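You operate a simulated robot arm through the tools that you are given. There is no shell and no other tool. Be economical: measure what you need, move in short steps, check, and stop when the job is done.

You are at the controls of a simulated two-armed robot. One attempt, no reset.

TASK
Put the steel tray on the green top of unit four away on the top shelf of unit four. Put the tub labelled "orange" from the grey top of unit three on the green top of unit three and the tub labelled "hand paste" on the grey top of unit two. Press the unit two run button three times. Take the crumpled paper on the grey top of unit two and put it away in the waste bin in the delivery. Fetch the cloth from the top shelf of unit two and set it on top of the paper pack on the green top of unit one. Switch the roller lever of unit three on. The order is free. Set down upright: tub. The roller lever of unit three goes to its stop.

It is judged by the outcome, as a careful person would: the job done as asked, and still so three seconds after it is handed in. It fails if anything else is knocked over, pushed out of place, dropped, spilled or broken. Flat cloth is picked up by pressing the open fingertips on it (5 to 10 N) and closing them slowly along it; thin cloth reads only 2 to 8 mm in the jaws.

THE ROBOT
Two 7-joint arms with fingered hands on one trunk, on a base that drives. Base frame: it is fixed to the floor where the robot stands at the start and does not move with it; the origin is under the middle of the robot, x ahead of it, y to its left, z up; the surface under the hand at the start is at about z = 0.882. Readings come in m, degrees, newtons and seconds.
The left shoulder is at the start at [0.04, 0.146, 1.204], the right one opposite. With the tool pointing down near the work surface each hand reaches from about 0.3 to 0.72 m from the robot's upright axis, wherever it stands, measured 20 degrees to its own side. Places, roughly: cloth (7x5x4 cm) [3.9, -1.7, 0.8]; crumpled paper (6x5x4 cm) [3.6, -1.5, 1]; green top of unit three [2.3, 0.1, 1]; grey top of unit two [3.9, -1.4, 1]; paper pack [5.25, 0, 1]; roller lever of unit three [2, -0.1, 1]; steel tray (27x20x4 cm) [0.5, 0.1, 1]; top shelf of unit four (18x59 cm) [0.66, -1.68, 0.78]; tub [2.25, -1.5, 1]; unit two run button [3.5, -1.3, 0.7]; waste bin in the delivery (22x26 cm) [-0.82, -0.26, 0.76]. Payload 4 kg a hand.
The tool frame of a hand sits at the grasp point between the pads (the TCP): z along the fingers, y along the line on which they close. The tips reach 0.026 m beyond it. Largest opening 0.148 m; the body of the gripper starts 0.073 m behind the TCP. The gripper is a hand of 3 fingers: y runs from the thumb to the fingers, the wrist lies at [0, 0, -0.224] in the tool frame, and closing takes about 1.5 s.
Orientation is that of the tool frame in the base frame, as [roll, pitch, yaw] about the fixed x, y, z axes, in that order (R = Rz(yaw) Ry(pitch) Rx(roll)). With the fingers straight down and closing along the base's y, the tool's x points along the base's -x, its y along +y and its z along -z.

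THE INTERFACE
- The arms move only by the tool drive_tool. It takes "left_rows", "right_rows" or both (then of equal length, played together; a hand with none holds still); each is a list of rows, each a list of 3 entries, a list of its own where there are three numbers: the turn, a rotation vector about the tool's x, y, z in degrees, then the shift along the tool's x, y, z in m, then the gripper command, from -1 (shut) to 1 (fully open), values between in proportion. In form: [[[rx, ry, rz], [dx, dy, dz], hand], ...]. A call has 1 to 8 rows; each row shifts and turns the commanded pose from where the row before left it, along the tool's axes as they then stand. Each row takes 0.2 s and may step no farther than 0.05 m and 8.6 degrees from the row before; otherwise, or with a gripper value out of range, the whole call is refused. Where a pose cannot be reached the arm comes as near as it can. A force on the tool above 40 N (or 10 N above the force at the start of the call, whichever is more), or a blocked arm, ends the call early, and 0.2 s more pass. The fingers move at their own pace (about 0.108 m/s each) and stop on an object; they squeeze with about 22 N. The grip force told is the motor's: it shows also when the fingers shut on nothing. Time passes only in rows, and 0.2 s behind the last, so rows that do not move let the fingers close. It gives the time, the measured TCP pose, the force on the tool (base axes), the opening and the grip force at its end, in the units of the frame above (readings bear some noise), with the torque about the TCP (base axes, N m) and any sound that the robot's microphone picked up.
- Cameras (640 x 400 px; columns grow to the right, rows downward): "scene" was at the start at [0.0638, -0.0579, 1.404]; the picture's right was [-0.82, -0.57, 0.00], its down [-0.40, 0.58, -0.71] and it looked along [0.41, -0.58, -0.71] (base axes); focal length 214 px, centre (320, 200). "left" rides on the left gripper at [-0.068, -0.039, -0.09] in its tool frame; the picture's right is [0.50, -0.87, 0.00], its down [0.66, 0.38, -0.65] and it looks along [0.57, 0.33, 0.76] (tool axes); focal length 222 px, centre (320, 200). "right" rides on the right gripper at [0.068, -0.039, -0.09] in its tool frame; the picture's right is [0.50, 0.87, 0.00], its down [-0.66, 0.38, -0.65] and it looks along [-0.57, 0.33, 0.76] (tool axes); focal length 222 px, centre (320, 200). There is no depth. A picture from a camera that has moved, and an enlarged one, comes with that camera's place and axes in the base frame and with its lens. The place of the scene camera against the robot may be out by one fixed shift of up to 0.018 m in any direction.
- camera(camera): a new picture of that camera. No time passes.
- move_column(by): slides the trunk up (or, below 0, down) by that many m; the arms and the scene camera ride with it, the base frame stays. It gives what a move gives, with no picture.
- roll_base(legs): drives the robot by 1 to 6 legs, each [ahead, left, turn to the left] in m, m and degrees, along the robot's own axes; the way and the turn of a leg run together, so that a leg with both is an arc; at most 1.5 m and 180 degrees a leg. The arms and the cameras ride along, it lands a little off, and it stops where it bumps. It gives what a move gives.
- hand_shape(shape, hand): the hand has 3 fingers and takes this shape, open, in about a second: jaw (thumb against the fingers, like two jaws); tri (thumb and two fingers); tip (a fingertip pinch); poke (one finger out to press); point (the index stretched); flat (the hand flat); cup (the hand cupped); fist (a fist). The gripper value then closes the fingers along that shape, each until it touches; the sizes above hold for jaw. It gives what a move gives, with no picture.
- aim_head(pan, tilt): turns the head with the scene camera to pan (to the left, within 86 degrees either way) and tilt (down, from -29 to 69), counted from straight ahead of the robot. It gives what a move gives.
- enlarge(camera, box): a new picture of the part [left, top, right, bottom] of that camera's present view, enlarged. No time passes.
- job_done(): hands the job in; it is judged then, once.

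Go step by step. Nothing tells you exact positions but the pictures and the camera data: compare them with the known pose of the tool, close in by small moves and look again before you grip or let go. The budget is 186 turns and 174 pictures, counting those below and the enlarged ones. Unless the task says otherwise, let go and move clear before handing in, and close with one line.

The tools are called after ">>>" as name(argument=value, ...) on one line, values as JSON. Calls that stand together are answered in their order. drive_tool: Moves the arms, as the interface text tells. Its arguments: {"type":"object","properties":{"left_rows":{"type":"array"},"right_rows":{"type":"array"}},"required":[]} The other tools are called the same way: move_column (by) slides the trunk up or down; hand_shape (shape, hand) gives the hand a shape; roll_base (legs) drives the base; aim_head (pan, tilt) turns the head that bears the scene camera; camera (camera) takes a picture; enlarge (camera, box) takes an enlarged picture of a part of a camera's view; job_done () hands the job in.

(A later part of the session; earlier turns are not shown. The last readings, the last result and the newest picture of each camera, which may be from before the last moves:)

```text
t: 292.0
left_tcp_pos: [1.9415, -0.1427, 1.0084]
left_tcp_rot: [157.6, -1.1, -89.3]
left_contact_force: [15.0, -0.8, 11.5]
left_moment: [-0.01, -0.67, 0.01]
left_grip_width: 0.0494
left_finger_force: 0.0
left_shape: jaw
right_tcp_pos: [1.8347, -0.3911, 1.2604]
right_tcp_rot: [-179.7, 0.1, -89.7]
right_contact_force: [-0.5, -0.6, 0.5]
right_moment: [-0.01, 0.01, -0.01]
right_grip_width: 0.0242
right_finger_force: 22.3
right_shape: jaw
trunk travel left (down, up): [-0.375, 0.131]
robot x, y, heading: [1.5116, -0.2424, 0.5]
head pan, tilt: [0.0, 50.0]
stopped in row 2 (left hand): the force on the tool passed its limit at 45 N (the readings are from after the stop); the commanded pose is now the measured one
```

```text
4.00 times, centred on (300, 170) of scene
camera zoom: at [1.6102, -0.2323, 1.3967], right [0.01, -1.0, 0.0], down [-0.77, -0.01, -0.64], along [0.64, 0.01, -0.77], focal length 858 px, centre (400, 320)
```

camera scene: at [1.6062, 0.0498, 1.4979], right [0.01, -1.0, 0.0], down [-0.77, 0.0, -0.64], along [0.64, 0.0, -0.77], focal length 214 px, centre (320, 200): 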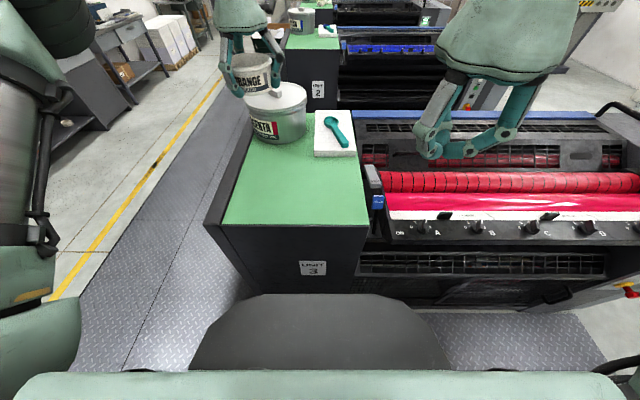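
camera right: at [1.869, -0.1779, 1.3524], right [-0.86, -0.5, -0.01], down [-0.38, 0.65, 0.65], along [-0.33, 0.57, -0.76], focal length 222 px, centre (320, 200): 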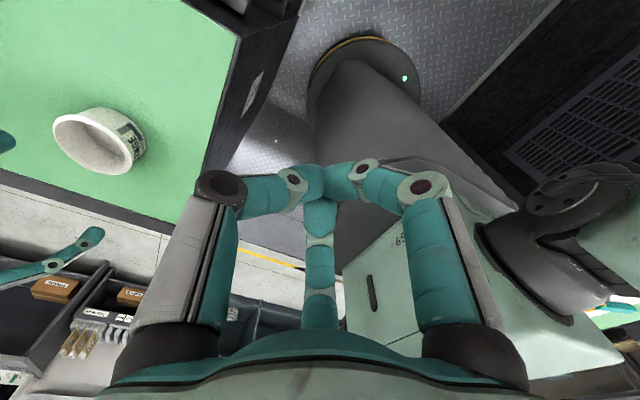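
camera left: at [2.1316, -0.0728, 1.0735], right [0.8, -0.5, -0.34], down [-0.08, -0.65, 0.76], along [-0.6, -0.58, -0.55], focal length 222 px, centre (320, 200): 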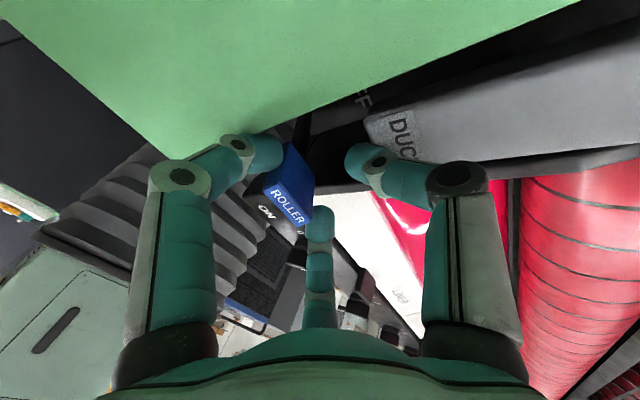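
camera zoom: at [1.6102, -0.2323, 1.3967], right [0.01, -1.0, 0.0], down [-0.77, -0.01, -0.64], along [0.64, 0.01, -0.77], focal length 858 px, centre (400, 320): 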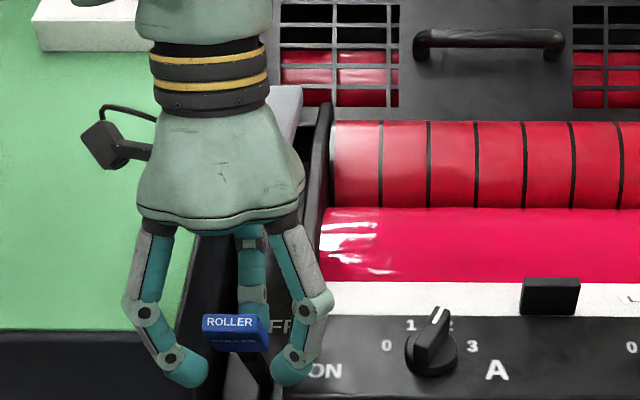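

The lever is hard against its stop (force jumped, no further motion). I back the thumb off and lift clear.

>>> drive_tool(left_rows=[[[0, 0, 0], [0, -0.0091, -0.0041], -0.4], [[0, 0, 0], [0, 0.009, -0.02], -0.4], [[0, 0, 0], [0, 0.016, -0.036], -0.4], [[0, 0, 0], [0, 0.016, -0.036], -0.4], [[8, 0, 0], [0, 0.016, -0.036], -0.4], [[8, 0, 0], [0, 0, -0.04], -0.4], [[8, 0, 0], [0, 0, 0], -0.4], [[0, 0, 0], [0, 0, 0], -0.4]])

>>> enlarge(camera="scene", box=[230, 110, 370, 230])

```text
t: 293.8
left_tcp_pos: [1.9548, -0.1396, 1.1862]
left_tcp_rot: [-178.8, -1.0, -89.4]
left_contact_force: [0.9, 1.1, 0.5]
left_moment: [-0.01, -0.03, 0.03]
left_grip_width: 0.0447
left_finger_force: 0.0
left_shape: jaw
right_tcp_pos: [1.8346, -0.3909, 1.2618]
right_tcp_rot: [-179.8, 0.1, -89.5]
right_contact_force: [0.5, 0.0, -0.3]
right_moment: [-0.02, 0.0, 0.01]
right_grip_width: 0.0241
right_finger_force: 22.0
right_shape: jaw
trunk travel left (down, up): [-0.375, 0.131]
robot x, y, heading: [1.5131, -0.2422, 0.5]
head pan, tilt: [0.0, 50.0]
```

```text
3.33 times, centred on (300, 170) of scene
camera zoom: at [1.6086, -0.2324, 1.3968], right [0.01, -1.0, 0.0], down [-0.77, -0.01, -0.64], along [0.64, 0.01, -0.77], focal length 715 px, centre (387, 300)
```

zoom: 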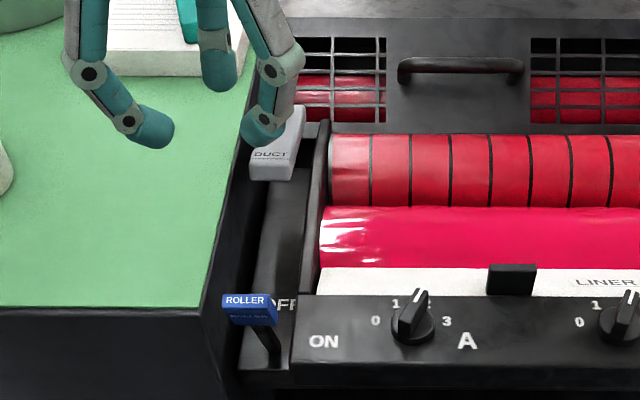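

The lever rests at ON. Now back for the paper on the floor at ≈[2.27,.52]: I go round into the aisle and look.

>>> roll_base(legs=[[0, 0.97, -0.4], [0.32, 0, 0]])

>>> aim_head(pan=-20, tilt=60)

>>> camera(camera="scene")

```text
t: 300.6
left_tcp_pos: [2.256, 0.8632, 1.1864]
left_tcp_rot: [-178.8, -1.0, -89.0]
left_contact_force: [-0.3, -0.5, -0.2]
left_moment: [0.0, 0.0, -0.01]
left_grip_width: 0.0447
left_finger_force: 0.1
left_shape: jaw
right_tcp_pos: [2.1379, 0.6088, 1.2612]
right_tcp_rot: [-179.7, 0.1, -89.1]
right_contact_force: [0.0, 1.2, 0.4]
right_moment: [0.03, 0.02, -0.01]
right_grip_width: 0.0243
right_finger_force: 21.9
right_shape: jaw
trunk travel left (down, up): [-0.375, 0.131]
robot x, y, heading: [1.8178, 0.753, 1.0]
head pan, tilt: [0.0, 50.0]
```

```text
t: 301.5
left_tcp_pos: [2.2582, 0.8611, 1.1866]
left_tcp_rot: [-178.9, -0.9, -88.9]
left_contact_force: [0.8, -0.4, -0.2]
left_moment: [-0.02, 0.02, 0.01]
left_grip_width: 0.0443
left_finger_force: 0.0
left_shape: jaw
right_tcp_pos: [2.1403, 0.6092, 1.2602]
right_tcp_rot: [-179.7, 0.1, -89.1]
right_contact_force: [-0.1, -0.2, 0.8]
right_moment: [0.01, 0.03, -0.01]
right_grip_width: 0.024
right_finger_force: 22.4
right_shape: jaw
trunk travel left (down, up): [-0.375, 0.131]
robot x, y, heading: [1.816, 0.7546, 1.0]
head pan, tilt: [-20.0, 60.0]
```

```text
37 pictures are left
camera scene: at [1.9001, 0.7428, 1.3842], right [-0.33, -0.95, 0.0], down [-0.82, 0.28, -0.5], along [0.47, -0.16, -0.87], focal length 214 px, centre (320, 200)
```

scene: 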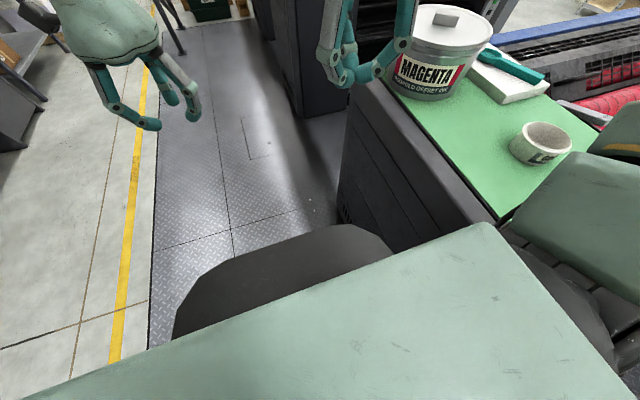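

My own torso hides the paper from the head camera. I turn the right hand back so its camera looks forward, opening it as well.

>>> drive_tool(right_rows=[[[0, 0, 8.4], [0, 0, 0], 0.5], [[0, 0, 8.4], [0, 0, 0], 1], [[0, 0, 8.4], [0, 0, 0], 1], [[0, 0, 8.4], [0, 0, 0], 1], [[0, 0, 8.4], [0, 0, 0], 1], [[0, 0, 8.4], [0, 0, 0], 1], [[0, 0, 8.4], [0, 0, 0], 1], [[0, 0, 8.4], [0, 0, 0], 1]])

>>> drive_tool(right_rows=[[[0, 0, 8.4], [0, 0, 0], 1], [[0, 0, 8.4], [0, 0, 0], 1], [[0, 0, 6], [0, 0, 0], 1], [[0, 0, 0], [0, 0, 0], 1]])

>>> camera(camera="right")

```text
t: 303.3
left_tcp_pos: [2.2575, 0.8627, 1.1868]
left_tcp_rot: [-179.0, -1.1, -88.9]
left_contact_force: [0.1, -0.1, 0.1]
left_moment: [0.02, -0.01, -0.01]
left_grip_width: 0.0448
left_finger_force: 0.0
left_shape: jaw
right_tcp_pos: [2.1392, 0.6084, 1.2622]
right_tcp_rot: [179.9, 0.3, -156.6]
right_contact_force: [-0.1, 0.0, 0.1]
right_moment: [-0.02, 0.04, 0.02]
right_grip_width: 0.1477
right_finger_force: 0.0
right_shape: jaw
trunk travel left (down, up): [-0.375, 0.131]
robot x, y, heading: [1.8191, 0.7564, 0.8]
head pan, tilt: [-20.0, 60.0]
```

```text
t: 304.3
left_tcp_pos: [2.2586, 0.8624, 1.1857]
left_tcp_rot: [-178.8, -1.0, -88.8]
left_contact_force: [-0.4, 0.3, -0.7]
left_moment: [0.03, -0.02, 0.0]
left_grip_width: 0.0447
left_finger_force: 0.0
left_shape: jaw
right_tcp_pos: [2.1393, 0.6096, 1.2607]
right_tcp_rot: [-180.0, 0.3, -179.1]
right_contact_force: [-0.2, 0.2, -0.7]
right_moment: [-0.01, 0.03, 0.06]
right_grip_width: 0.1477
right_finger_force: 0.0
right_shape: jaw
trunk travel left (down, up): [-0.375, 0.131]
robot x, y, heading: [1.8202, 0.7585, 1.1]
head pan, tilt: [-20.0, 60.0]
```

```text
36 pictures are left
camera right: at [2.0726, 0.5677, 1.3515], right [-0.51, 0.86, 0.0], down [0.65, 0.39, 0.66], along [0.57, 0.34, -0.75], focal length 222 px, centre (320, 200)
```

right: 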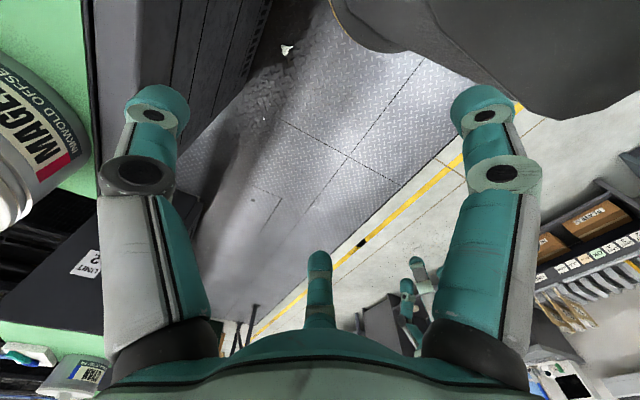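

The paper is at ≈[2.30,.51]. I close in a little and drop the trunk.

>>> roll_base(legs=[[0.085, -0.035, 0]])

>>> move_column(by=-0.37)

>>> drive_tool(right_rows=[[[0, 0, 0], [-0.02, -0.013, 0.042], 1], [[0, 0, 0], [-0.02, -0.013, 0.042], 1], [[0, 0, 0], [-0.02, -0.013, 0.042], 1], [[0, 0, 0], [0, 0, 0.05], 1], [[0, 0, 0], [0, 0, 0.05], 1], [[0, 0, 0], [0, 0, 0.05], 1], [[0, 0, 0], [0, 0, 0.05], 1], [[0, 0, 0], [0, 0, 0.05], 1]])

>>> camera(camera="right")

```text
t: 305.4
left_tcp_pos: [2.341, 0.8302, 1.189]
left_tcp_rot: [-178.7, -1.1, -88.9]
left_contact_force: [-0.2, 0.0, 0.0]
left_moment: [0.01, -0.01, 0.0]
left_grip_width: 0.0444
left_finger_force: 0.0
left_shape: jaw
right_tcp_pos: [2.2209, 0.5751, 1.2623]
right_tcp_rot: [180.0, 0.4, -179.2]
right_contact_force: [-0.6, -0.1, 0.3]
right_moment: [0.02, 0.01, 0.01]
right_grip_width: 0.1479
right_finger_force: 0.0
right_shape: jaw
trunk travel left (down, up): [-0.375, 0.131]
robot x, y, heading: [1.9044, 0.7188, 1.2]
head pan, tilt: [-20.0, 60.0]
```

```text
t: 308.9
left_tcp_pos: [2.3404, 0.8521, 0.8165]
left_tcp_rot: [-178.7, -2.3, -88.7]
left_contact_force: [-0.2, 0.0, -0.3]
left_moment: [-0.03, 0.03, -0.02]
left_grip_width: 0.0445
left_finger_force: 0.0
left_shape: jaw
right_tcp_pos: [2.222, 0.6004, 0.8967]
right_tcp_rot: [-177.9, 0.6, -178.4]
right_contact_force: [0.1, -0.5, -0.6]
right_moment: [0.0, -0.02, 0.01]
right_grip_width: 0.1475
right_finger_force: 0.1
right_shape: jaw
trunk travel left (down, up): [-0.005, 0.501]
robot x, y, heading: [1.9053, 0.723, 1.3]
head pan, tilt: [-20.0, 60.0]
```

```text
t: 310.5
left_tcp_pos: [2.3591, 0.904, 0.8243]
left_tcp_rot: [-179.6, -5.1, -77.8]
left_contact_force: [2.5, 2.6, 0.1]
left_moment: [-0.25, 0.19, 0.01]
left_grip_width: 0.0445
left_finger_force: 0.0
left_shape: jaw
right_tcp_pos: [2.3083, 0.5695, 0.5947]
right_tcp_rot: [-177.0, 2.7, -171.8]
right_contact_force: [-2.0, 2.8, -14.7]
right_moment: [-0.07, -0.3, -0.04]
right_grip_width: 0.1479
right_finger_force: 0.1
right_shape: jaw
trunk travel left (down, up): [-0.005, 0.501]
robot x, y, heading: [1.9172, 0.7277, 3.7]
head pan, tilt: [-20.0, 60.0]
stopped in row 7 (left hand): the arm was blocked; the commanded pose is now the measured one
```

```text
35 pictures are left
camera right: at [2.2422, 0.5245, 0.6843], right [-0.62, 0.78, -0.07], down [0.56, 0.5, 0.66], along [0.56, 0.37, -0.75], focal length 222 px, centre (320, 200)
```

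right: 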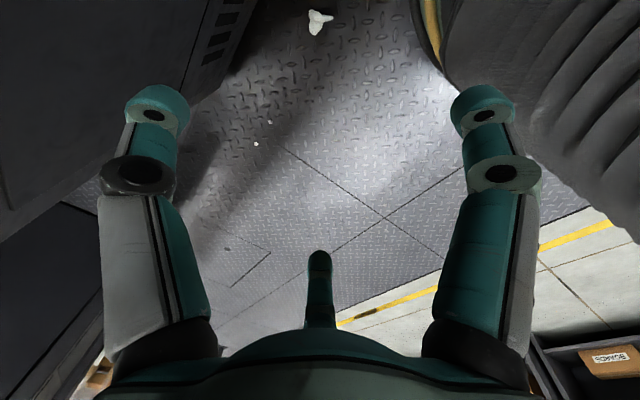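

Something on the right arm – likely the elbow – is pressing on unit three's side and twisted the base. I move straight away to the left first and check.

>>> roll_base(legs=[[0, 0.2, 0]])

>>> aim_head(pan=-70, tilt=20)

>>> camera(camera="scene")

```text
t: 311.2
left_tcp_pos: [2.4558, 1.0007, 0.7934]
left_tcp_rot: [-179.1, 10.3, -46.9]
left_contact_force: [-1.0, 2.7, 0.0]
left_moment: [-0.31, -0.06, 0.0]
left_grip_width: 0.0445
left_finger_force: 0.0
left_shape: jaw
right_tcp_pos: [2.5374, 0.6238, 0.4683]
right_tcp_rot: [171.6, 4.5, -161.7]
right_contact_force: [-0.8, 1.2, 2.1]
right_moment: [-0.14, -0.06, -0.03]
right_grip_width: 0.1478
right_finger_force: 0.0
right_shape: jaw
trunk travel left (down, up): [-0.005, 0.501]
robot x, y, heading: [2.0512, 0.7867, 26.8]
head pan, tilt: [-20.0, 60.0]
stopped in leg 1: the robot was blocked; the commanded pose is now the measured one
```

```text
t: 312.4
left_tcp_pos: [2.4763, 0.9718, 0.7898]
left_tcp_rot: [-179.2, 9.4, -45.4]
left_contact_force: [0.5, -0.5, 0.9]
left_moment: [0.1, 0.05, 0.0]
left_grip_width: 0.0444
left_finger_force: 0.0
left_shape: jaw
right_tcp_pos: [2.5642, 0.6473, 0.4691]
right_tcp_rot: [172.4, 1.4, -148.5]
right_contact_force: [-0.8, -1.1, -0.5]
right_moment: [0.0, -0.11, -0.01]
right_grip_width: 0.1482
right_finger_force: 0.1
right_shape: jaw
trunk travel left (down, up): [-0.005, 0.501]
robot x, y, heading: [2.0678, 0.7461, 31.0]
head pan, tilt: [-70.0, 20.0]
```

```text
34 pictures are left
camera scene: at [2.1599, 0.7296, 1.0733], right [-0.63, -0.77, 0.02], down [-0.27, 0.2, -0.94], along [0.72, -0.6, -0.33], focal length 214 px, centre (320, 200)
```

scene: 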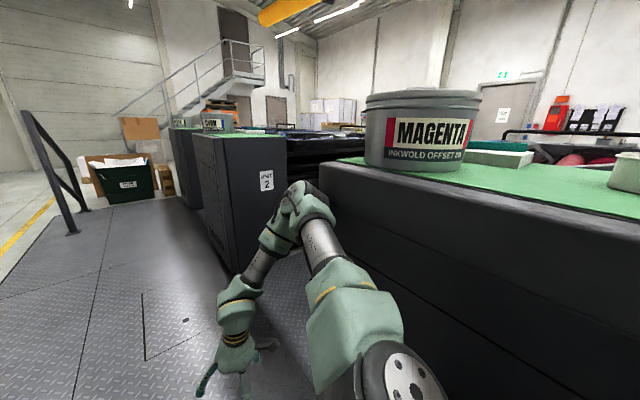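

I've been swung to heading 31° but nothing on the tops has moved. I move away from the unit (left) before anything else.

>>> roll_base(legs=[[0, 0.25, 0]])

>>> move_column(by=0.3)

>>> camera(camera="scene")

```text
t: 313.1
left_tcp_pos: [2.4702, 0.9664, 0.7973]
left_tcp_rot: [-178.4, 9.9, -44.7]
left_contact_force: [-0.1, 0.3, -0.6]
left_moment: [-0.01, -0.01, 0.01]
left_grip_width: 0.0445
left_finger_force: 0.0
left_shape: jaw
right_tcp_pos: [2.5636, 0.6546, 0.4727]
right_tcp_rot: [172.3, 2.2, -147.0]
right_contact_force: [0.1, -0.1, 0.0]
right_moment: [-0.02, 0.0, 0.01]
right_grip_width: 0.148
right_finger_force: 0.0
right_shape: jaw
trunk travel left (down, up): [-0.005, 0.501]
robot x, y, heading: [2.0676, 0.7508, 31.3]
head pan, tilt: [-70.0, 20.0]
stopped in leg 1: the robot was blocked; the commanded pose is now the measured one
```

```text
t: 316.1
left_tcp_pos: [2.471, 0.9612, 1.0962]
left_tcp_rot: [-178.0, 10.1, -44.8]
left_contact_force: [-0.2, 0.6, -1.0]
left_moment: [-0.01, 0.02, 0.05]
left_grip_width: 0.0444
left_finger_force: 0.0
left_shape: jaw
right_tcp_pos: [2.5652, 0.6465, 0.7702]
right_tcp_rot: [171.8, 2.5, -147.7]
right_contact_force: [-0.6, 0.2, -0.5]
right_moment: [0.0, -0.02, 0.01]
right_grip_width: 0.1481
right_finger_force: 0.0
right_shape: jaw
trunk travel left (down, up): [-0.305, 0.201]
robot x, y, heading: [2.0666, 0.7477, 31.1]
head pan, tilt: [-70.0, 20.0]
```

```text
33 pictures are left
camera scene: at [2.1539, 0.7104, 1.3726], right [-0.63, -0.78, 0.0], down [-0.27, 0.21, -0.94], along [0.73, -0.59, -0.34], focal length 214 px, centre (320, 200)
```

scene: 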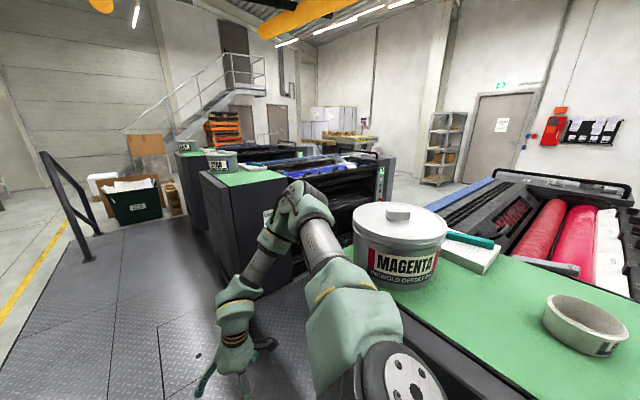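

>>> aim_head(pan=75, tilt=40)

>>> camera(camera="scene")

>>> camera(camera="right")

```text
t: 318.4
left_tcp_pos: [2.4717, 0.9614, 1.0965]
left_tcp_rot: [-177.9, 10.0, -44.7]
left_contact_force: [-0.1, -0.2, 0.3]
left_moment: [0.02, 0.04, 0.02]
left_grip_width: 0.0441
left_finger_force: 0.1
left_shape: jaw
right_tcp_pos: [2.5633, 0.6461, 0.7705]
right_tcp_rot: [171.8, 2.4, -147.7]
right_contact_force: [-0.6, -0.5, -0.7]
right_moment: [-0.02, 0.0, 0.03]
right_grip_width: 0.148
right_finger_force: 0.1
right_shape: jaw
trunk travel left (down, up): [-0.305, 0.201]
robot x, y, heading: [2.0675, 0.7496, 31.2]
head pan, tilt: [75.0, 40.0]
```

```text
32 pictures are left
camera scene: at [2.0579, 0.8506, 1.3413], right [0.96, 0.28, 0.0], down [0.18, -0.62, -0.77], along [-0.21, 0.74, -0.64], focal length 214 px, centre (320, 200)
```

scene: 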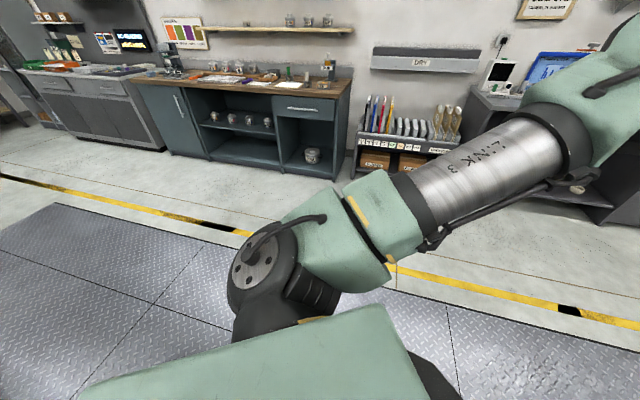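

```text
31 pictures are left
camera right: at [2.5309, 0.5648, 0.8514], right [-0.89, 0.45, 0.1], down [0.38, 0.57, 0.73], along [0.27, 0.68, -0.68], focal length 222 px, centre (320, 200)
```

right: 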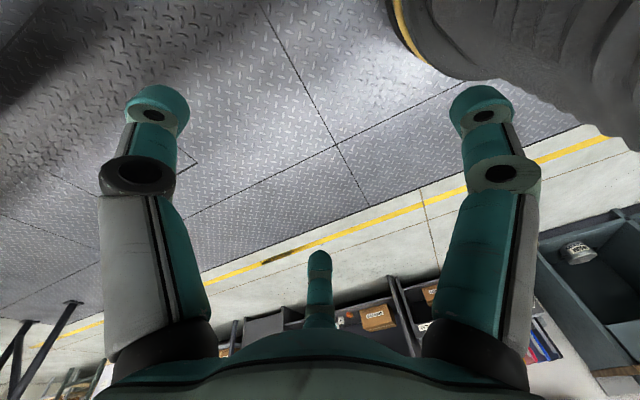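

The left side is free; the trunk is now raised, so I try moving away again.

>>> roll_base(legs=[[0, 0.2, 0]])

```text
t: 320.0
left_tcp_pos: [2.37, 1.1319, 1.0962]
left_tcp_rot: [-178.0, 10.1, -45.1]
left_contact_force: [0.6, 0.0, 0.3]
left_moment: [-0.02, 0.0, 0.01]
left_grip_width: 0.0444
left_finger_force: 0.0
left_shape: jaw
right_tcp_pos: [2.4602, 0.8155, 0.7691]
right_tcp_rot: [171.8, 2.4, -147.9]
right_contact_force: [0.6, 0.2, -0.6]
right_moment: [-0.03, -0.05, 0.02]
right_grip_width: 0.1479
right_finger_force: 0.0
right_shape: jaw
trunk travel left (down, up): [-0.305, 0.201]
robot x, y, heading: [1.9651, 0.9245, 31.0]
head pan, tilt: [75.0, 40.0]
```

Free again. I'll approach the paper facing the unit's side (heading −90°) from the aisle, where the elbows have room.

>>> roll_base(legs=[[0, 0.2, 0], [0, 0, -121], [0, 0.56, 0], [0.16, 0, 0]])

>>> drive_tool(right_rows=[[[8, -2.4, 0], [0, 0, 0], 1], [[0, 0, 0], [0, 0, 0], 1]])

>>> camera(camera="right")

```text
t: 330.4
left_tcp_pos: [2.3884, 0.4746, 1.0972]
left_tcp_rot: [-178.0, 10.1, -166.2]
left_contact_force: [0.5, -0.9, 0.1]
left_moment: [-0.02, -0.01, 0.02]
left_grip_width: 0.0442
left_finger_force: 0.1
left_shape: jaw
right_tcp_pos: [2.0711, 0.5584, 0.7699]
right_tcp_rot: [171.9, 2.6, 90.9]
right_contact_force: [-0.1, 0.0, -0.1]
right_moment: [0.01, -0.06, 0.01]
right_grip_width: 0.1478
right_finger_force: 0.0
right_shape: jaw
trunk travel left (down, up): [-0.305, 0.201]
robot x, y, heading: [2.4195, 0.9254, -90.2]
head pan, tilt: [75.0, 40.0]
```

```text
t: 331.0
left_tcp_pos: [2.3868, 0.4734, 1.0968]
left_tcp_rot: [-178.0, 10.0, -166.1]
left_contact_force: [0.0, 0.4, -0.3]
left_moment: [0.0, 0.02, -0.01]
left_grip_width: 0.0445
left_finger_force: 0.0
left_shape: jaw
right_tcp_pos: [2.0715, 0.5577, 0.769]
right_tcp_rot: [179.8, 4.8, 90.7]
right_contact_force: [0.7, -0.1, -1.2]
right_moment: [-0.01, 0.04, 0.0]
right_grip_width: 0.1479
right_finger_force: 0.1
right_shape: jaw
trunk travel left (down, up): [-0.305, 0.201]
robot x, y, heading: [2.4149, 0.9291, -90.2]
head pan, tilt: [75.0, 40.0]
```

```text
30 pictures are left
camera right: at [2.0314, 0.6317, 0.8546], right [0.86, 0.51, -0.04], down [0.38, -0.59, 0.71], along [0.34, -0.62, -0.71], focal length 222 px, centre (320, 200)
```

right: 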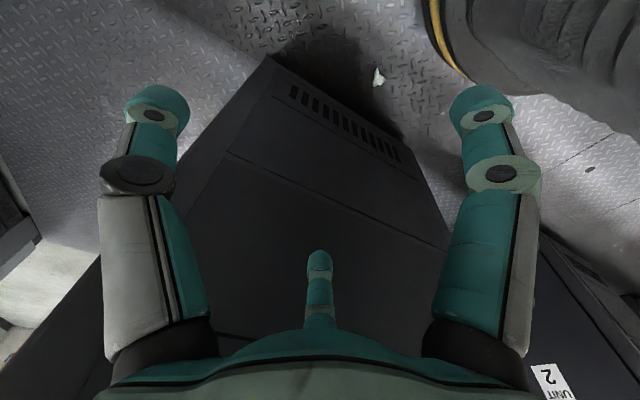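

The paper is still at ≈[2.30,.509]. I move the left hand out of the way and bring the right hand above the paper.

>>> drive_tool(left_rows=[[[0, 0, 0], [-0.045, 0.006, -0.01], -0.4], [[0, 0, 0], [-0.045, 0.006, -0.01], -0.4], [[0, 0, 0], [-0.045, 0.006, -0.01], -0.4], [[0, 0, 0], [-0.045, 0.006, -0.01], -0.4], [[0, 0, 0], [-0.045, 0.006, -0.01], -0.4], [[0, 0, 0], [-0.045, 0.006, -0.01], -0.4]], right_rows=[[[0, 4.8, 0], [-0.009, 0.04, 0], 1], [[0, 0, 0], [-0.01, 0.04, 0], 1], [[0, 0, 0], [-0.01, 0.04, 0], 1], [[0, 0, 0], [-0.01, 0.04, 0], 1], [[0, 0, 0], [-0.01, 0.04, 0], 1], [[0, 0, 0], [0, 0.028, 0], 1]])

>>> move_column(by=-0.3)

>>> drive_tool(right_rows=[[[0, 0, 0], [0, 0, 0.045], 1], [[0, 0, 0], [0, 0, 0.045], 1], [[0, 0, 0], [0, 0, 0.045], 1], [[0, 0, 0], [0, 0, 0.045], 1], [[0, 0, 0], [0, 0, 0.045], 1], [[0, 0, 0], [0, 0, 0.045], 1]])

>>> camera(camera="right")

```text
t: 332.4
left_tcp_pos: [2.6294, 0.5723, 1.2004]
left_tcp_rot: [-178.1, 10.0, -166.2]
left_contact_force: [-0.4, 0.2, -1.3]
left_moment: [-0.02, 0.03, 0.0]
left_grip_width: 0.0442
left_finger_force: 0.0
left_shape: jaw
right_tcp_pos: [2.2316, 0.5336, 0.8467]
right_tcp_rot: [179.8, 0.0, 90.8]
right_contact_force: [0.4, -0.8, 0.5]
right_moment: [0.01, 0.01, -0.02]
right_grip_width: 0.1481
right_finger_force: 0.1
right_shape: jaw
right hand out of reach, approached as far as the arm can: row 2, 3, 4, 5, 6
trunk travel left (down, up): [-0.305, 0.201]
robot x, y, heading: [2.4129, 0.9273, -90.2]
head pan, tilt: [75.0, 40.0]
```

```text
t: 335.4
left_tcp_pos: [2.6274, 0.5706, 0.9002]
left_tcp_rot: [-178.0, 10.1, -166.3]
left_contact_force: [-0.9, -0.1, -0.7]
left_moment: [0.0, 0.01, 0.03]
left_grip_width: 0.0443
left_finger_force: 0.1
left_shape: jaw
right_tcp_pos: [2.2297, 0.5325, 0.5475]
right_tcp_rot: [179.7, 0.2, 90.8]
right_contact_force: [-0.1, 0.0, -0.1]
right_moment: [0.01, 0.04, -0.03]
right_grip_width: 0.148
right_finger_force: 0.1
right_shape: jaw
trunk travel left (down, up): [-0.005, 0.501]
robot x, y, heading: [2.4139, 0.9316, -90.3]
head pan, tilt: [75.0, 40.0]
```

```text
t: 336.8
left_tcp_pos: [2.6259, 0.5703, 0.9006]
left_tcp_rot: [-178.0, 10.1, -166.2]
left_contact_force: [0.0, -0.1, 0.5]
left_moment: [0.01, 0.0, -0.01]
left_grip_width: 0.0444
left_finger_force: 0.1
left_shape: jaw
right_tcp_pos: [2.1195, 0.5664, 0.4553]
right_tcp_rot: [179.7, 0.0, 90.9]
right_contact_force: [-0.6, 0.7, -1.0]
right_moment: [-0.02, 0.03, -0.01]
right_grip_width: 0.1476
right_finger_force: 0.0
right_shape: jaw
right hand out of reach, approached as far as the arm can: row 1, 2, 3, 4, 5, 6
trunk travel left (down, up): [-0.005, 0.501]
robot x, y, heading: [2.4147, 0.9276, -90.1]
head pan, tilt: [75.0, 40.0]
```

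```text
29 pictures are left
camera right: at [2.0801, 0.6322, 0.5459], right [0.86, 0.51, 0.0], down [0.38, -0.65, 0.66], along [0.34, -0.56, -0.75], focal length 222 px, centre (320, 200)
```

right: 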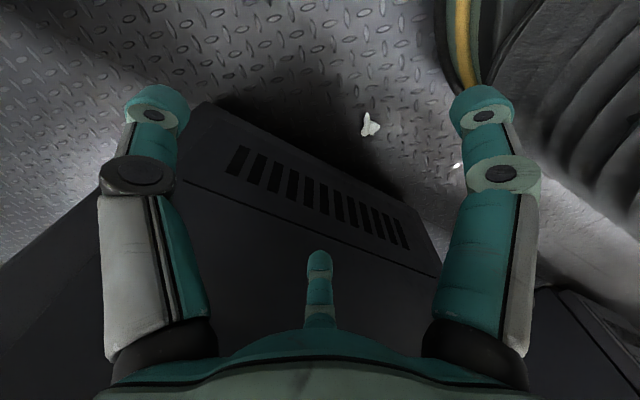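

The arm slides outward as it goes down. I test how deep it can go from here.

>>> drive_tool(right_rows=[[[0, 0, 0], [0, 0, 0.045], 1], [[0, 0, 0], [0, 0, 0.045], 1], [[0, 0, 0], [0, 0, 0.045], 1], [[0, 0, 0], [0, 0, 0.045], 1], [[0, 0, 0], [0, 0, 0.045], 1], [[0, 0, 0], [0, 0, 0.045], 1], [[0, 0, 0], [0, 0, 0.045], 1], [[0, 0, 0], [0, 0, 0.045], 1]])

```text
t: 338.6
left_tcp_pos: [2.6273, 0.5711, 0.9006]
left_tcp_rot: [-178.0, 10.1, -166.2]
left_contact_force: [-0.4, -1.1, -0.3]
left_moment: [0.0, -0.01, -0.01]
left_grip_width: 0.0445
left_finger_force: 0.1
left_shape: jaw
right_tcp_pos: [2.0405, 0.5856, 0.4289]
right_tcp_rot: [179.7, 0.2, 90.8]
right_contact_force: [0.3, -0.2, 0.1]
right_moment: [-0.01, -0.03, -0.01]
right_grip_width: 0.1478
right_finger_force: 0.0
right_shape: jaw
right hand out of reach, approached as far as the arm can: row 1, 2, 3, 4, 5, 6, 7, 8
trunk travel left (down, up): [-0.005, 0.501]
robot x, y, heading: [2.4151, 0.9301, -90.2]
head pan, tilt: [75.0, 40.0]
```

A vertical hand bottoms out at z≈.43. I try tilting the hand forward 40° so the arm can stretch toward the floor.

>>> drive_tool(right_rows=[[[0, -8, 0], [0, 0, -0.02], 1], [[0, -8, 0], [0, 0, 0], 1], [[0, -8, 0], [0, 0, 0], 1], [[0, -8, 0], [0, 0, 0], 1], [[0, -8, 0], [0, 0, 0], 1], [[0, 0, 0], [0, 0, 0.045], 1], [[0, 0, 0], [0, 0, 0.045], 1], [[0, 0, 0], [0, 0, 0.045], 1]])

>>> aim_head(pan=-45, tilt=50)

>>> camera(camera="scene")

```text
t: 340.4
left_tcp_pos: [2.6257, 0.5703, 0.9009]
left_tcp_rot: [-178.0, 10.0, -166.1]
left_contact_force: [-0.5, -0.6, 0.2]
left_moment: [-0.04, -0.01, -0.04]
left_grip_width: 0.0445
left_finger_force: 0.2
left_shape: jaw
right_tcp_pos: [2.0062, 0.546, 0.354]
right_tcp_rot: [178.7, 39.6, 90.3]
right_contact_force: [0.1, -0.2, 0.3]
right_moment: [0.0, -0.04, 0.0]
right_grip_width: 0.1478
right_finger_force: 0.0
right_shape: jaw
right hand out of reach, approached as far as the arm can: row 3, 4, 7, 8
trunk travel left (down, up): [-0.005, 0.501]
robot x, y, heading: [2.4162, 0.9289, -90.5]
head pan, tilt: [75.0, 40.0]
```

```text
t: 342.4
left_tcp_pos: [2.6272, 0.5707, 0.9006]
left_tcp_rot: [-178.1, 10.1, -166.2]
left_contact_force: [-0.5, -0.4, -0.6]
left_moment: [-0.03, -0.01, 0.0]
left_grip_width: 0.0444
left_finger_force: 0.1
left_shape: jaw
right_tcp_pos: [2.0059, 0.5484, 0.3532]
right_tcp_rot: [178.7, 39.6, 90.2]
right_contact_force: [-0.1, 0.9, 0.4]
right_moment: [-0.01, -0.01, -0.01]
right_grip_width: 0.1481
right_finger_force: 0.2
right_shape: jaw
trunk travel left (down, up): [-0.005, 0.501]
robot x, y, heading: [2.4173, 0.9285, -90.2]
head pan, tilt: [-45.0, 50.0]
```

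```text
28 pictures are left
camera scene: at [2.3593, 0.8633, 1.0281], right [-0.7, 0.71, 0.0], down [0.54, 0.54, -0.64], along [-0.46, -0.45, -0.77], focal length 214 px, centre (320, 200)
```

scene: 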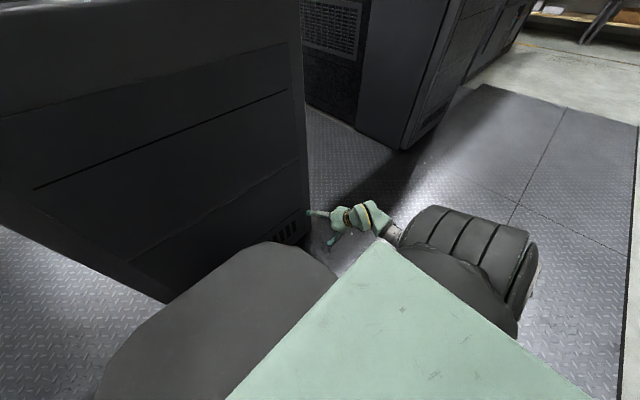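

The elbow is over-flexed in this pose. I back into the aisle, stretch the right arm far forward so the elbow opens, and then swing it down.

>>> roll_base(legs=[[-0.4, 0, 0]])

>>> drive_tool(right_rows=[[[0, 0, 0], [-0.04, 0.02, 0.012], 1], [[0, 0, 0], [-0.04, 0.02, 0.012], 1], [[0, 0, 0], [-0.04, 0.02, 0.012], 1], [[0, 0, 0], [-0.04, 0.02, 0.012], 1], [[0, 0, 0], [-0.04, 0.02, 0.012], 1], [[0, 0, 0], [-0.04, 0.02, 0.012], 1], [[0, 0, 0], [-0.04, 0.02, 0.012], 1], [[0, 0, 0], [-0.04, 0.02, 0.012], 1]])

>>> drive_tool(right_rows=[[[0, 0, 0], [-0.035, 0.0, 0.025], 1], [[0, 0, 0], [-0.035, 0.0, 0.025], 1], [[0, 0, 0], [-0.035, 0.0, 0.025], 1], [[0, 0, 0], [0.03, 0, 0.035], 1], [[0, 0, 0], [0.03, 0, 0.035], 1], [[0, 0, 0], [0.03, 0, 0.035], 1], [[0, 0, 0], [0.03, 0, 0.035], 1], [[0, 0, 0], [0.03, 0, 0.035], 1]])

```text
t: 344.9
left_tcp_pos: [2.6292, 0.9727, 0.9014]
left_tcp_rot: [-178.0, 10.1, -166.3]
left_contact_force: [0.4, -0.2, -0.7]
left_moment: [0.0, 0.01, 0.0]
left_grip_width: 0.0443
left_finger_force: 0.2
left_shape: jaw
right_tcp_pos: [2.0079, 0.9505, 0.3532]
right_tcp_rot: [178.7, 39.5, 90.1]
right_contact_force: [-0.4, -0.4, 0.4]
right_moment: [0.01, 0.01, 0.02]
right_grip_width: 0.1479
right_finger_force: 0.1
right_shape: jaw
trunk travel left (down, up): [-0.005, 0.501]
robot x, y, heading: [2.4206, 1.3342, -90.4]
head pan, tilt: [-45.0, 50.0]
```

```text
t: 346.7
left_tcp_pos: [2.628, 0.9723, 0.9003]
left_tcp_rot: [-177.9, 10.2, -166.2]
left_contact_force: [0.0, -0.6, 0.3]
left_moment: [0.04, -0.01, -0.04]
left_grip_width: 0.0442
left_finger_force: 0.0
left_shape: jaw
right_tcp_pos: [2.0131, 0.9457, 0.3536]
right_tcp_rot: [178.2, 39.7, 90.2]
right_contact_force: [0.5, 0.0, -0.1]
right_moment: [0.0, -0.01, -0.01]
right_grip_width: 0.1482
right_finger_force: 0.0
right_shape: jaw
right hand out of reach, approached as far as the arm can: row 1, 2, 3, 4, 5, 6, 7, 8
trunk travel left (down, up): [-0.005, 0.501]
robot x, y, heading: [2.4215, 1.331, -90.3]
head pan, tilt: [-45.0, 50.0]
```

```text
t: 348.5
left_tcp_pos: [2.6282, 0.9722, 0.9009]
left_tcp_rot: [-177.9, 10.1, -166.4]
left_contact_force: [0.8, -0.3, -0.2]
left_moment: [-0.02, -0.02, -0.01]
left_grip_width: 0.0444
left_finger_force: 0.0
left_shape: jaw
right_tcp_pos: [2.0118, 0.8387, 0.1356]
right_tcp_rot: [178.9, 39.8, 90.2]
right_contact_force: [-0.3, -1.0, 0.7]
right_moment: [0.06, -0.04, 0.02]
right_grip_width: 0.1481
right_finger_force: 0.1
right_shape: jaw
right hand out of reach, approached as far as the arm can: row 1, 8
trunk travel left (down, up): [-0.005, 0.501]
robot x, y, heading: [2.4211, 1.3324, -90.4]
head pan, tilt: [-45.0, 50.0]
```

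Now it works: the hand is at z≈.136. I bring it back in while straightening to near vertical.

>>> drive_tool(right_rows=[[[0, 7, 0], [0.019, 0, -0.014], 0.6], [[0, 7, 0], [0.02, 0, -0.011], 0.6], [[0, 7, 0], [0.022, 0, -0.008], 0.6], [[0, 7, 0], [0.024, 0, -0.004], 0.6], [[0, 0, 0], [0, 0, 0.02], 0.6], [[0, 0, 0], [0, 0, 0.02], 0.6], [[0, 0, 0], [0, 0, 0.02], 0.6], [[0, 0, 0], [0, 0, 0], 0.6]])

```text
t: 350.3
left_tcp_pos: [2.6286, 0.972, 0.901]
left_tcp_rot: [-178.0, 10.1, -166.3]
left_contact_force: [0.6, -0.1, 0.2]
left_moment: [-0.01, -0.02, -0.01]
left_grip_width: 0.0445
left_finger_force: 0.1
left_shape: jaw
right_tcp_pos: [2.0099, 0.9118, 0.097]
right_tcp_rot: [178.8, 14.7, 90.9]
right_contact_force: [0.4, 0.2, -0.4]
right_moment: [0.0, -0.01, 0.01]
right_grip_width: 0.1185
right_finger_force: 0.1
right_shape: jaw
right hand out of reach, approached as far as the arm can: row 1, 6, 7
trunk travel left (down, up): [-0.005, 0.501]
robot x, y, heading: [2.418, 1.3316, -90.7]
head pan, tilt: [-45.0, 50.0]
```

>>> drive_tool(right_rows=[[[0, 0, 0], [0.01, 0.02, 0], 0.6], [[0, 0, 0], [0.01, 0.02, 0], 0.6], [[0, 0, 0], [0.01, 0.02, 0], 0.6], [[0, 0, 0], [0, 0, 0.015], 0.6], [[0, 0, 0], [0, 0, 0.015], 0.6], [[0, 0, 0], [0, 0, 0.015], 0.6], [[0, 0, 0], [0, 0, 0.015], 0.6], [[0, 0, 0], [0, 0, 0], 0.6]])

```text
t: 352.1
left_tcp_pos: [2.6292, 0.9709, 0.9004]
left_tcp_rot: [-178.0, 10.1, -166.3]
left_contact_force: [0.9, 0.0, -0.7]
left_moment: [-0.03, 0.0, 0.01]
left_grip_width: 0.0445
left_finger_force: 0.0
left_shape: jaw
right_tcp_pos: [2.0741, 0.9386, 0.0623]
right_tcp_rot: [178.7, 14.7, 90.9]
right_contact_force: [-0.9, -0.7, 0.5]
right_moment: [-0.02, 0.0, 0.04]
right_grip_width: 0.1185
right_finger_force: 0.1
right_shape: jaw
right hand out of reach, approached as far as the arm can: row 5, 6, 7
trunk travel left (down, up): [-0.005, 0.501]
robot x, y, heading: [2.4164, 1.3312, -90.3]
head pan, tilt: [-45.0, 50.0]
```

>>> drive_tool(right_rows=[[[0, 0, 0], [0.01, 0.025, 0], 0.6], [[0, 0, 0], [0.01, 0.025, 0], 0.6], [[0, 0, 0], [0, 0, 0.012], 0.6], [[0, 0, 0], [0, 0, 0.012], 0.6], [[0, 0, 0], [0, 0, 0], 0.6]])

>>> camera(camera="right")

```text
t: 353.3
left_tcp_pos: [2.6272, 0.9708, 0.9002]
left_tcp_rot: [-178.0, 10.1, -166.3]
left_contact_force: [0.2, 0.1, -0.3]
left_moment: [0.02, 0.0, 0.0]
left_grip_width: 0.0445
left_finger_force: 0.1
left_shape: jaw
right_tcp_pos: [2.1233, 0.9558, 0.0474]
right_tcp_rot: [178.9, 14.8, 90.9]
right_contact_force: [-0.8, 0.3, -0.4]
right_moment: [-0.07, 0.02, -0.01]
right_grip_width: 0.1186
right_finger_force: 0.0
right_shape: jaw
right hand out of reach, approached as far as the arm can: row 4
trunk travel left (down, up): [-0.005, 0.501]
robot x, y, heading: [2.4238, 1.3346, -90.3]
head pan, tilt: [-45.0, 50.0]
```

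```text
27 pictures are left
camera right: at [2.082, 1.0423, 0.1167], right [0.86, 0.5, -0.11], down [0.37, -0.46, 0.81], along [0.35, -0.73, -0.58], focal length 222 px, centre (320, 200)
```

right: 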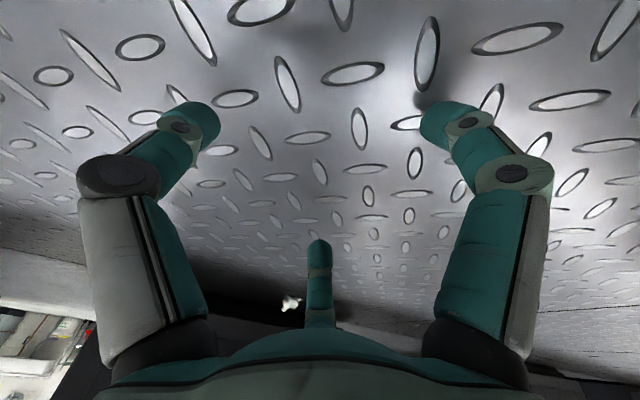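

The hand is now just above the floor and the paper can pass between thumb and fingers. I drive sideways to line up, then partly forward.

>>> roll_base(legs=[[0, 0.177, 0.3], [0.27, 0, 0]])

>>> camera(camera="right")

```text
t: 356.3
left_tcp_pos: [2.8089, 0.7036, 0.8995]
left_tcp_rot: [-178.1, 10.1, -165.9]
left_contact_force: [-0.9, 0.2, 0.9]
left_moment: [0.01, 0.0, 0.0]
left_grip_width: 0.0445
left_finger_force: 0.0
left_shape: jaw
right_tcp_pos: [2.3047, 0.6845, 0.0465]
right_tcp_rot: [178.7, 14.7, 91.4]
right_contact_force: [-0.4, -0.5, 0.9]
right_moment: [-0.04, -0.01, 0.02]
right_grip_width: 0.1186
right_finger_force: 0.1
right_shape: jaw
trunk travel left (down, up): [-0.005, 0.501]
robot x, y, heading: [2.5992, 1.061, -90.3]
head pan, tilt: [-45.0, 50.0]
```

```text
26 pictures are left
camera right: at [2.2626, 0.7709, 0.1165], right [0.85, 0.51, -0.11], down [0.38, -0.46, 0.81], along [0.36, -0.73, -0.58], focal length 222 px, centre (320, 200)
```

right: 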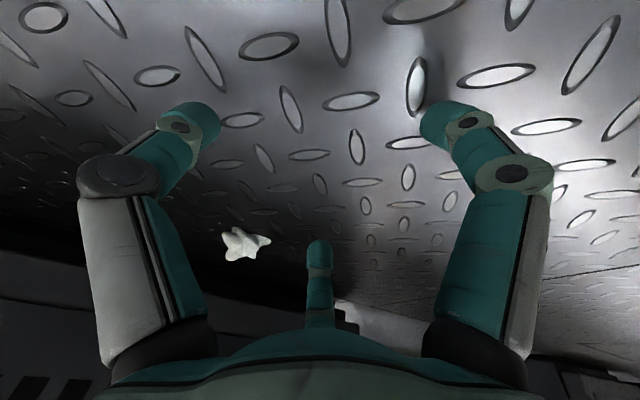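

Aligned (paper ≈[2.297,.52]). Forward the last 16 cm, then lower and close.

>>> roll_base(legs=[[0.163, -0.005, 0]])

>>> drive_tool(right_rows=[[[0, 0, 0], [0, 0, 0.01], 0.6], [[0, 0, 0], [0, 0, 0.006], 0.6], [[0, 0, 0], [0, 0, 0], 0.6]])

>>> camera(camera="right")

```text
t: 357.7
left_tcp_pos: [2.8039, 0.5378, 0.9]
left_tcp_rot: [-178.1, 10.1, -166.1]
left_contact_force: [-0.5, -0.9, -0.5]
left_moment: [0.0, 0.01, -0.01]
left_grip_width: 0.0446
left_finger_force: 0.1
left_shape: jaw
right_tcp_pos: [2.3004, 0.5215, 0.0464]
right_tcp_rot: [178.8, 14.7, 91.2]
right_contact_force: [-0.3, -0.7, 0.4]
right_moment: [0.04, -0.03, 0.02]
right_grip_width: 0.1188
right_finger_force: 0.1
right_shape: jaw
trunk travel left (down, up): [-0.005, 0.501]
robot x, y, heading: [2.5937, 0.8964, -90.3]
head pan, tilt: [-45.0, 50.0]
```

```text
t: 358.5
left_tcp_pos: [2.804, 0.539, 0.9001]
left_tcp_rot: [-178.0, 10.1, -166.1]
left_contact_force: [0.1, 0.8, -0.4]
left_moment: [0.01, 0.0, 0.01]
left_grip_width: 0.0444
left_finger_force: 0.1
left_shape: jaw
right_tcp_pos: [2.3004, 0.5239, 0.0421]
right_tcp_rot: [178.8, 14.8, 91.0]
right_contact_force: [-0.1, 0.2, 0.1]
right_moment: [-0.03, 0.03, 0.02]
right_grip_width: 0.1189
right_finger_force: 0.1
right_shape: jaw
right hand out of reach, approached as far as the arm can: row 1
trunk travel left (down, up): [-0.005, 0.501]
robot x, y, heading: [2.5938, 0.9009, -90.0]
head pan, tilt: [-45.0, 50.0]
```

```text
25 pictures are left
camera right: at [2.2578, 0.6095, 0.1123], right [0.86, 0.5, -0.11], down [0.37, -0.46, 0.81], along [0.36, -0.73, -0.58], focal length 222 px, centre (320, 200)
```

right: 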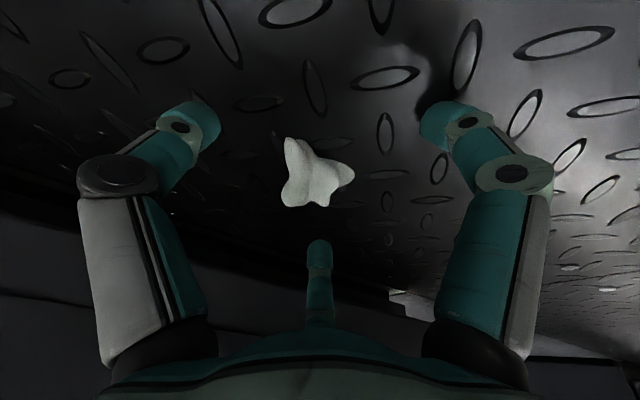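

The paper sits right between thumb and fingers. Closing on it.

>>> drive_tool(right_rows=[[[0, 0, 0], [-0.006, 0, 0.004], 0.3], [[0, 0, 0], [0, 0, 0], 0], [[0, 0, 0], [0, 0, 0], -0.4], [[0, 0, 0], [0, 0, 0], -0.7], [[0, 0, 0], [0, 0, 0], -1], [[0, 0, 0], [0, 0, 0], -1], [[0, 0, 0], [0, 0, 0], -1]])

>>> camera(camera="right")

```text
t: 360.1
left_tcp_pos: [2.8056, 0.5413, 0.9021]
left_tcp_rot: [-178.0, 10.0, -166.0]
left_contact_force: [-0.1, -0.2, 0.4]
left_moment: [0.0, -0.03, 0.0]
left_grip_width: 0.0444
left_finger_force: 0.1
left_shape: jaw
right_tcp_pos: [2.2991, 0.5178, 0.0462]
right_tcp_rot: [179.1, 15.5, 91.2]
right_contact_force: [-8.2, -9.4, 33.6]
right_moment: [-0.73, -0.01, 0.01]
right_grip_width: 0.0201
right_finger_force: 21.3
right_shape: jaw
right hand out of reach, approached as far as the arm can: row 1
trunk travel left (down, up): [-0.005, 0.501]
robot x, y, heading: [2.5952, 0.8947, -90.2]
head pan, tilt: [-45.0, 50.0]
```

```text
24 pictures are left
camera right: at [2.2568, 0.605, 0.1152], right [0.86, 0.5, -0.12], down [0.38, -0.45, 0.81], along [0.35, -0.74, -0.57], focal length 222 px, centre (320, 200)
```

right: 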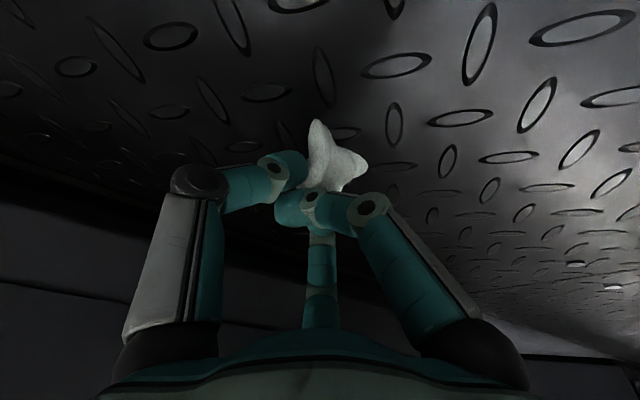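

The paper slipped out toward me. I open again, and look.

>>> drive_tool(right_rows=[[[0, 0, 0], [0, 0, 0], -0.5], [[0, 0, 0], [0, 0, 0], 0], [[0, 0, 0], [0, 0, 0], 0.5], [[0, 0, 0], [0, 0, 0], 0.6]])

>>> camera(camera="right")

```text
t: 361.1
left_tcp_pos: [2.8034, 0.5399, 0.8996]
left_tcp_rot: [-178.0, 10.0, -166.1]
left_contact_force: [-0.4, 0.6, 0.1]
left_moment: [-0.02, 0.03, -0.01]
left_grip_width: 0.0445
left_finger_force: 0.1
left_shape: jaw
right_tcp_pos: [2.3006, 0.5234, 0.0417]
right_tcp_rot: [178.9, 14.6, 91.1]
right_contact_force: [0.3, -0.6, 0.5]
right_moment: [0.01, 0.04, -0.01]
right_grip_width: 0.118
right_finger_force: 0.0
right_shape: jaw
trunk travel left (down, up): [-0.005, 0.501]
robot x, y, heading: [2.595, 0.8957, -90.1]
head pan, tilt: [-45.0, 50.0]
```

```text
23 pictures are left
camera right: at [2.2583, 0.6104, 0.1121], right [0.86, 0.5, -0.11], down [0.37, -0.46, 0.81], along [0.36, -0.73, -0.58], focal length 222 px, centre (320, 200)
```

right: 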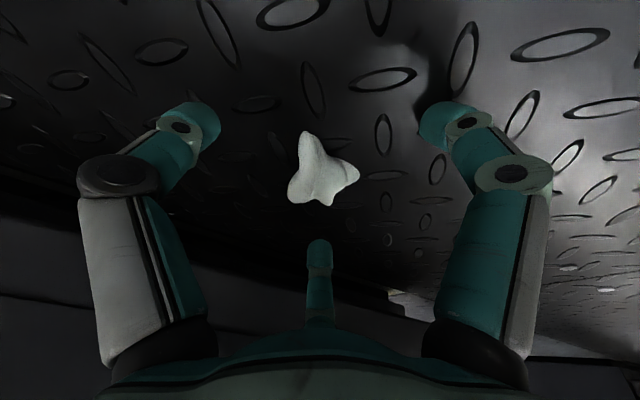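

>>> drive_tool(right_rows=[[[0, 0, 0], [0.018, 0.012, -0.004], 0.6], [[0, 0, 0], [0, 0, 0], 0.2], [[0, 0, 0], [0, 0, 0], 0], [[0, 0, 0], [0, 0, 0], -0.3], [[0, 0, 0], [0, 0, 0], -0.6], [[0, 0, 0], [0, 0, 0], -1], [[0, 0, 0], [0, 0, 0], -1]])

>>> camera(camera="right")

```text
t: 362.7
left_tcp_pos: [2.803, 0.5393, 0.9001]
left_tcp_rot: [-178.0, 10.1, -166.1]
left_contact_force: [0.6, 0.3, 0.1]
left_moment: [0.01, 0.01, 0.0]
left_grip_width: 0.0443
left_finger_force: 0.1
left_shape: jaw
right_tcp_pos: [2.3114, 0.5422, 0.0428]
right_tcp_rot: [178.8, 14.7, 91.1]
right_contact_force: [0.1, -0.1, 0.1]
right_moment: [0.0, -0.03, -0.02]
right_grip_width: 0.0086
right_finger_force: 21.8
right_shape: jaw
trunk travel left (down, up): [-0.005, 0.501]
robot x, y, heading: [2.594, 0.8984, -90.6]
head pan, tilt: [-45.0, 50.0]
```

```text
22 pictures are left
camera right: at [2.2696, 0.6292, 0.112], right [0.86, 0.5, -0.11], down [0.37, -0.46, 0.81], along [0.36, -0.73, -0.58], focal length 222 px, centre (320, 200)
```

right: 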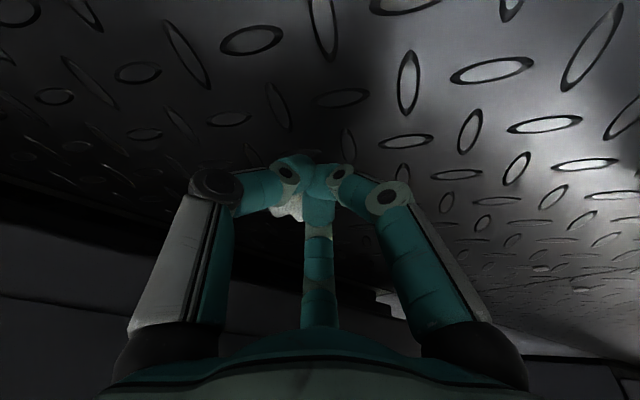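

>>> drive_tool(right_rows=[[[0, 0, 0], [0, 0, 0], -0.5], [[0, 0, 0], [0, 0, 0], 0], [[0, 0, 0], [0, 0, 0], 0.5], [[0, 0, 0], [0, 0, 0], 0.6]])

>>> camera(camera="right")

```text
t: 363.7
left_tcp_pos: [2.8035, 0.5384, 0.9009]
left_tcp_rot: [-178.0, 10.2, -166.1]
left_contact_force: [0.1, -0.3, 0.2]
left_moment: [0.01, 0.01, 0.01]
left_grip_width: 0.0443
left_finger_force: 0.1
left_shape: jaw
right_tcp_pos: [2.3127, 0.5429, 0.0425]
right_tcp_rot: [178.9, 14.7, 91.1]
right_contact_force: [1.0, 0.0, 0.1]
right_moment: [-0.01, 0.01, 0.01]
right_grip_width: 0.1182
right_finger_force: 0.1
right_shape: jaw
trunk travel left (down, up): [-0.005, 0.501]
robot x, y, heading: [2.5917, 0.8983, -90.3]
head pan, tilt: [-45.0, 50.0]
```

```text
21 pictures are left
camera right: at [2.2697, 0.6293, 0.112], right [0.86, 0.51, -0.11], down [0.37, -0.46, 0.81], along [0.36, -0.73, -0.58], focal length 222 px, centre (320, 200)
```

right: 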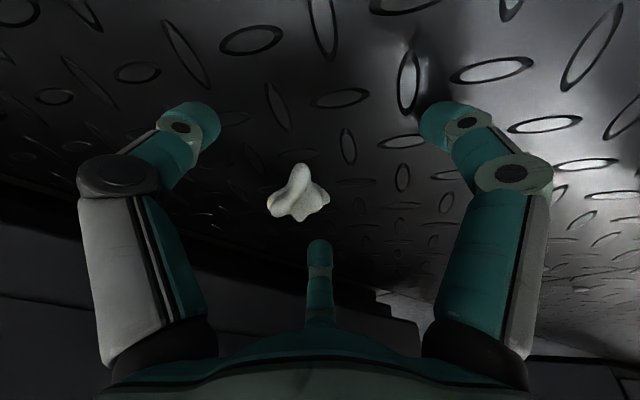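

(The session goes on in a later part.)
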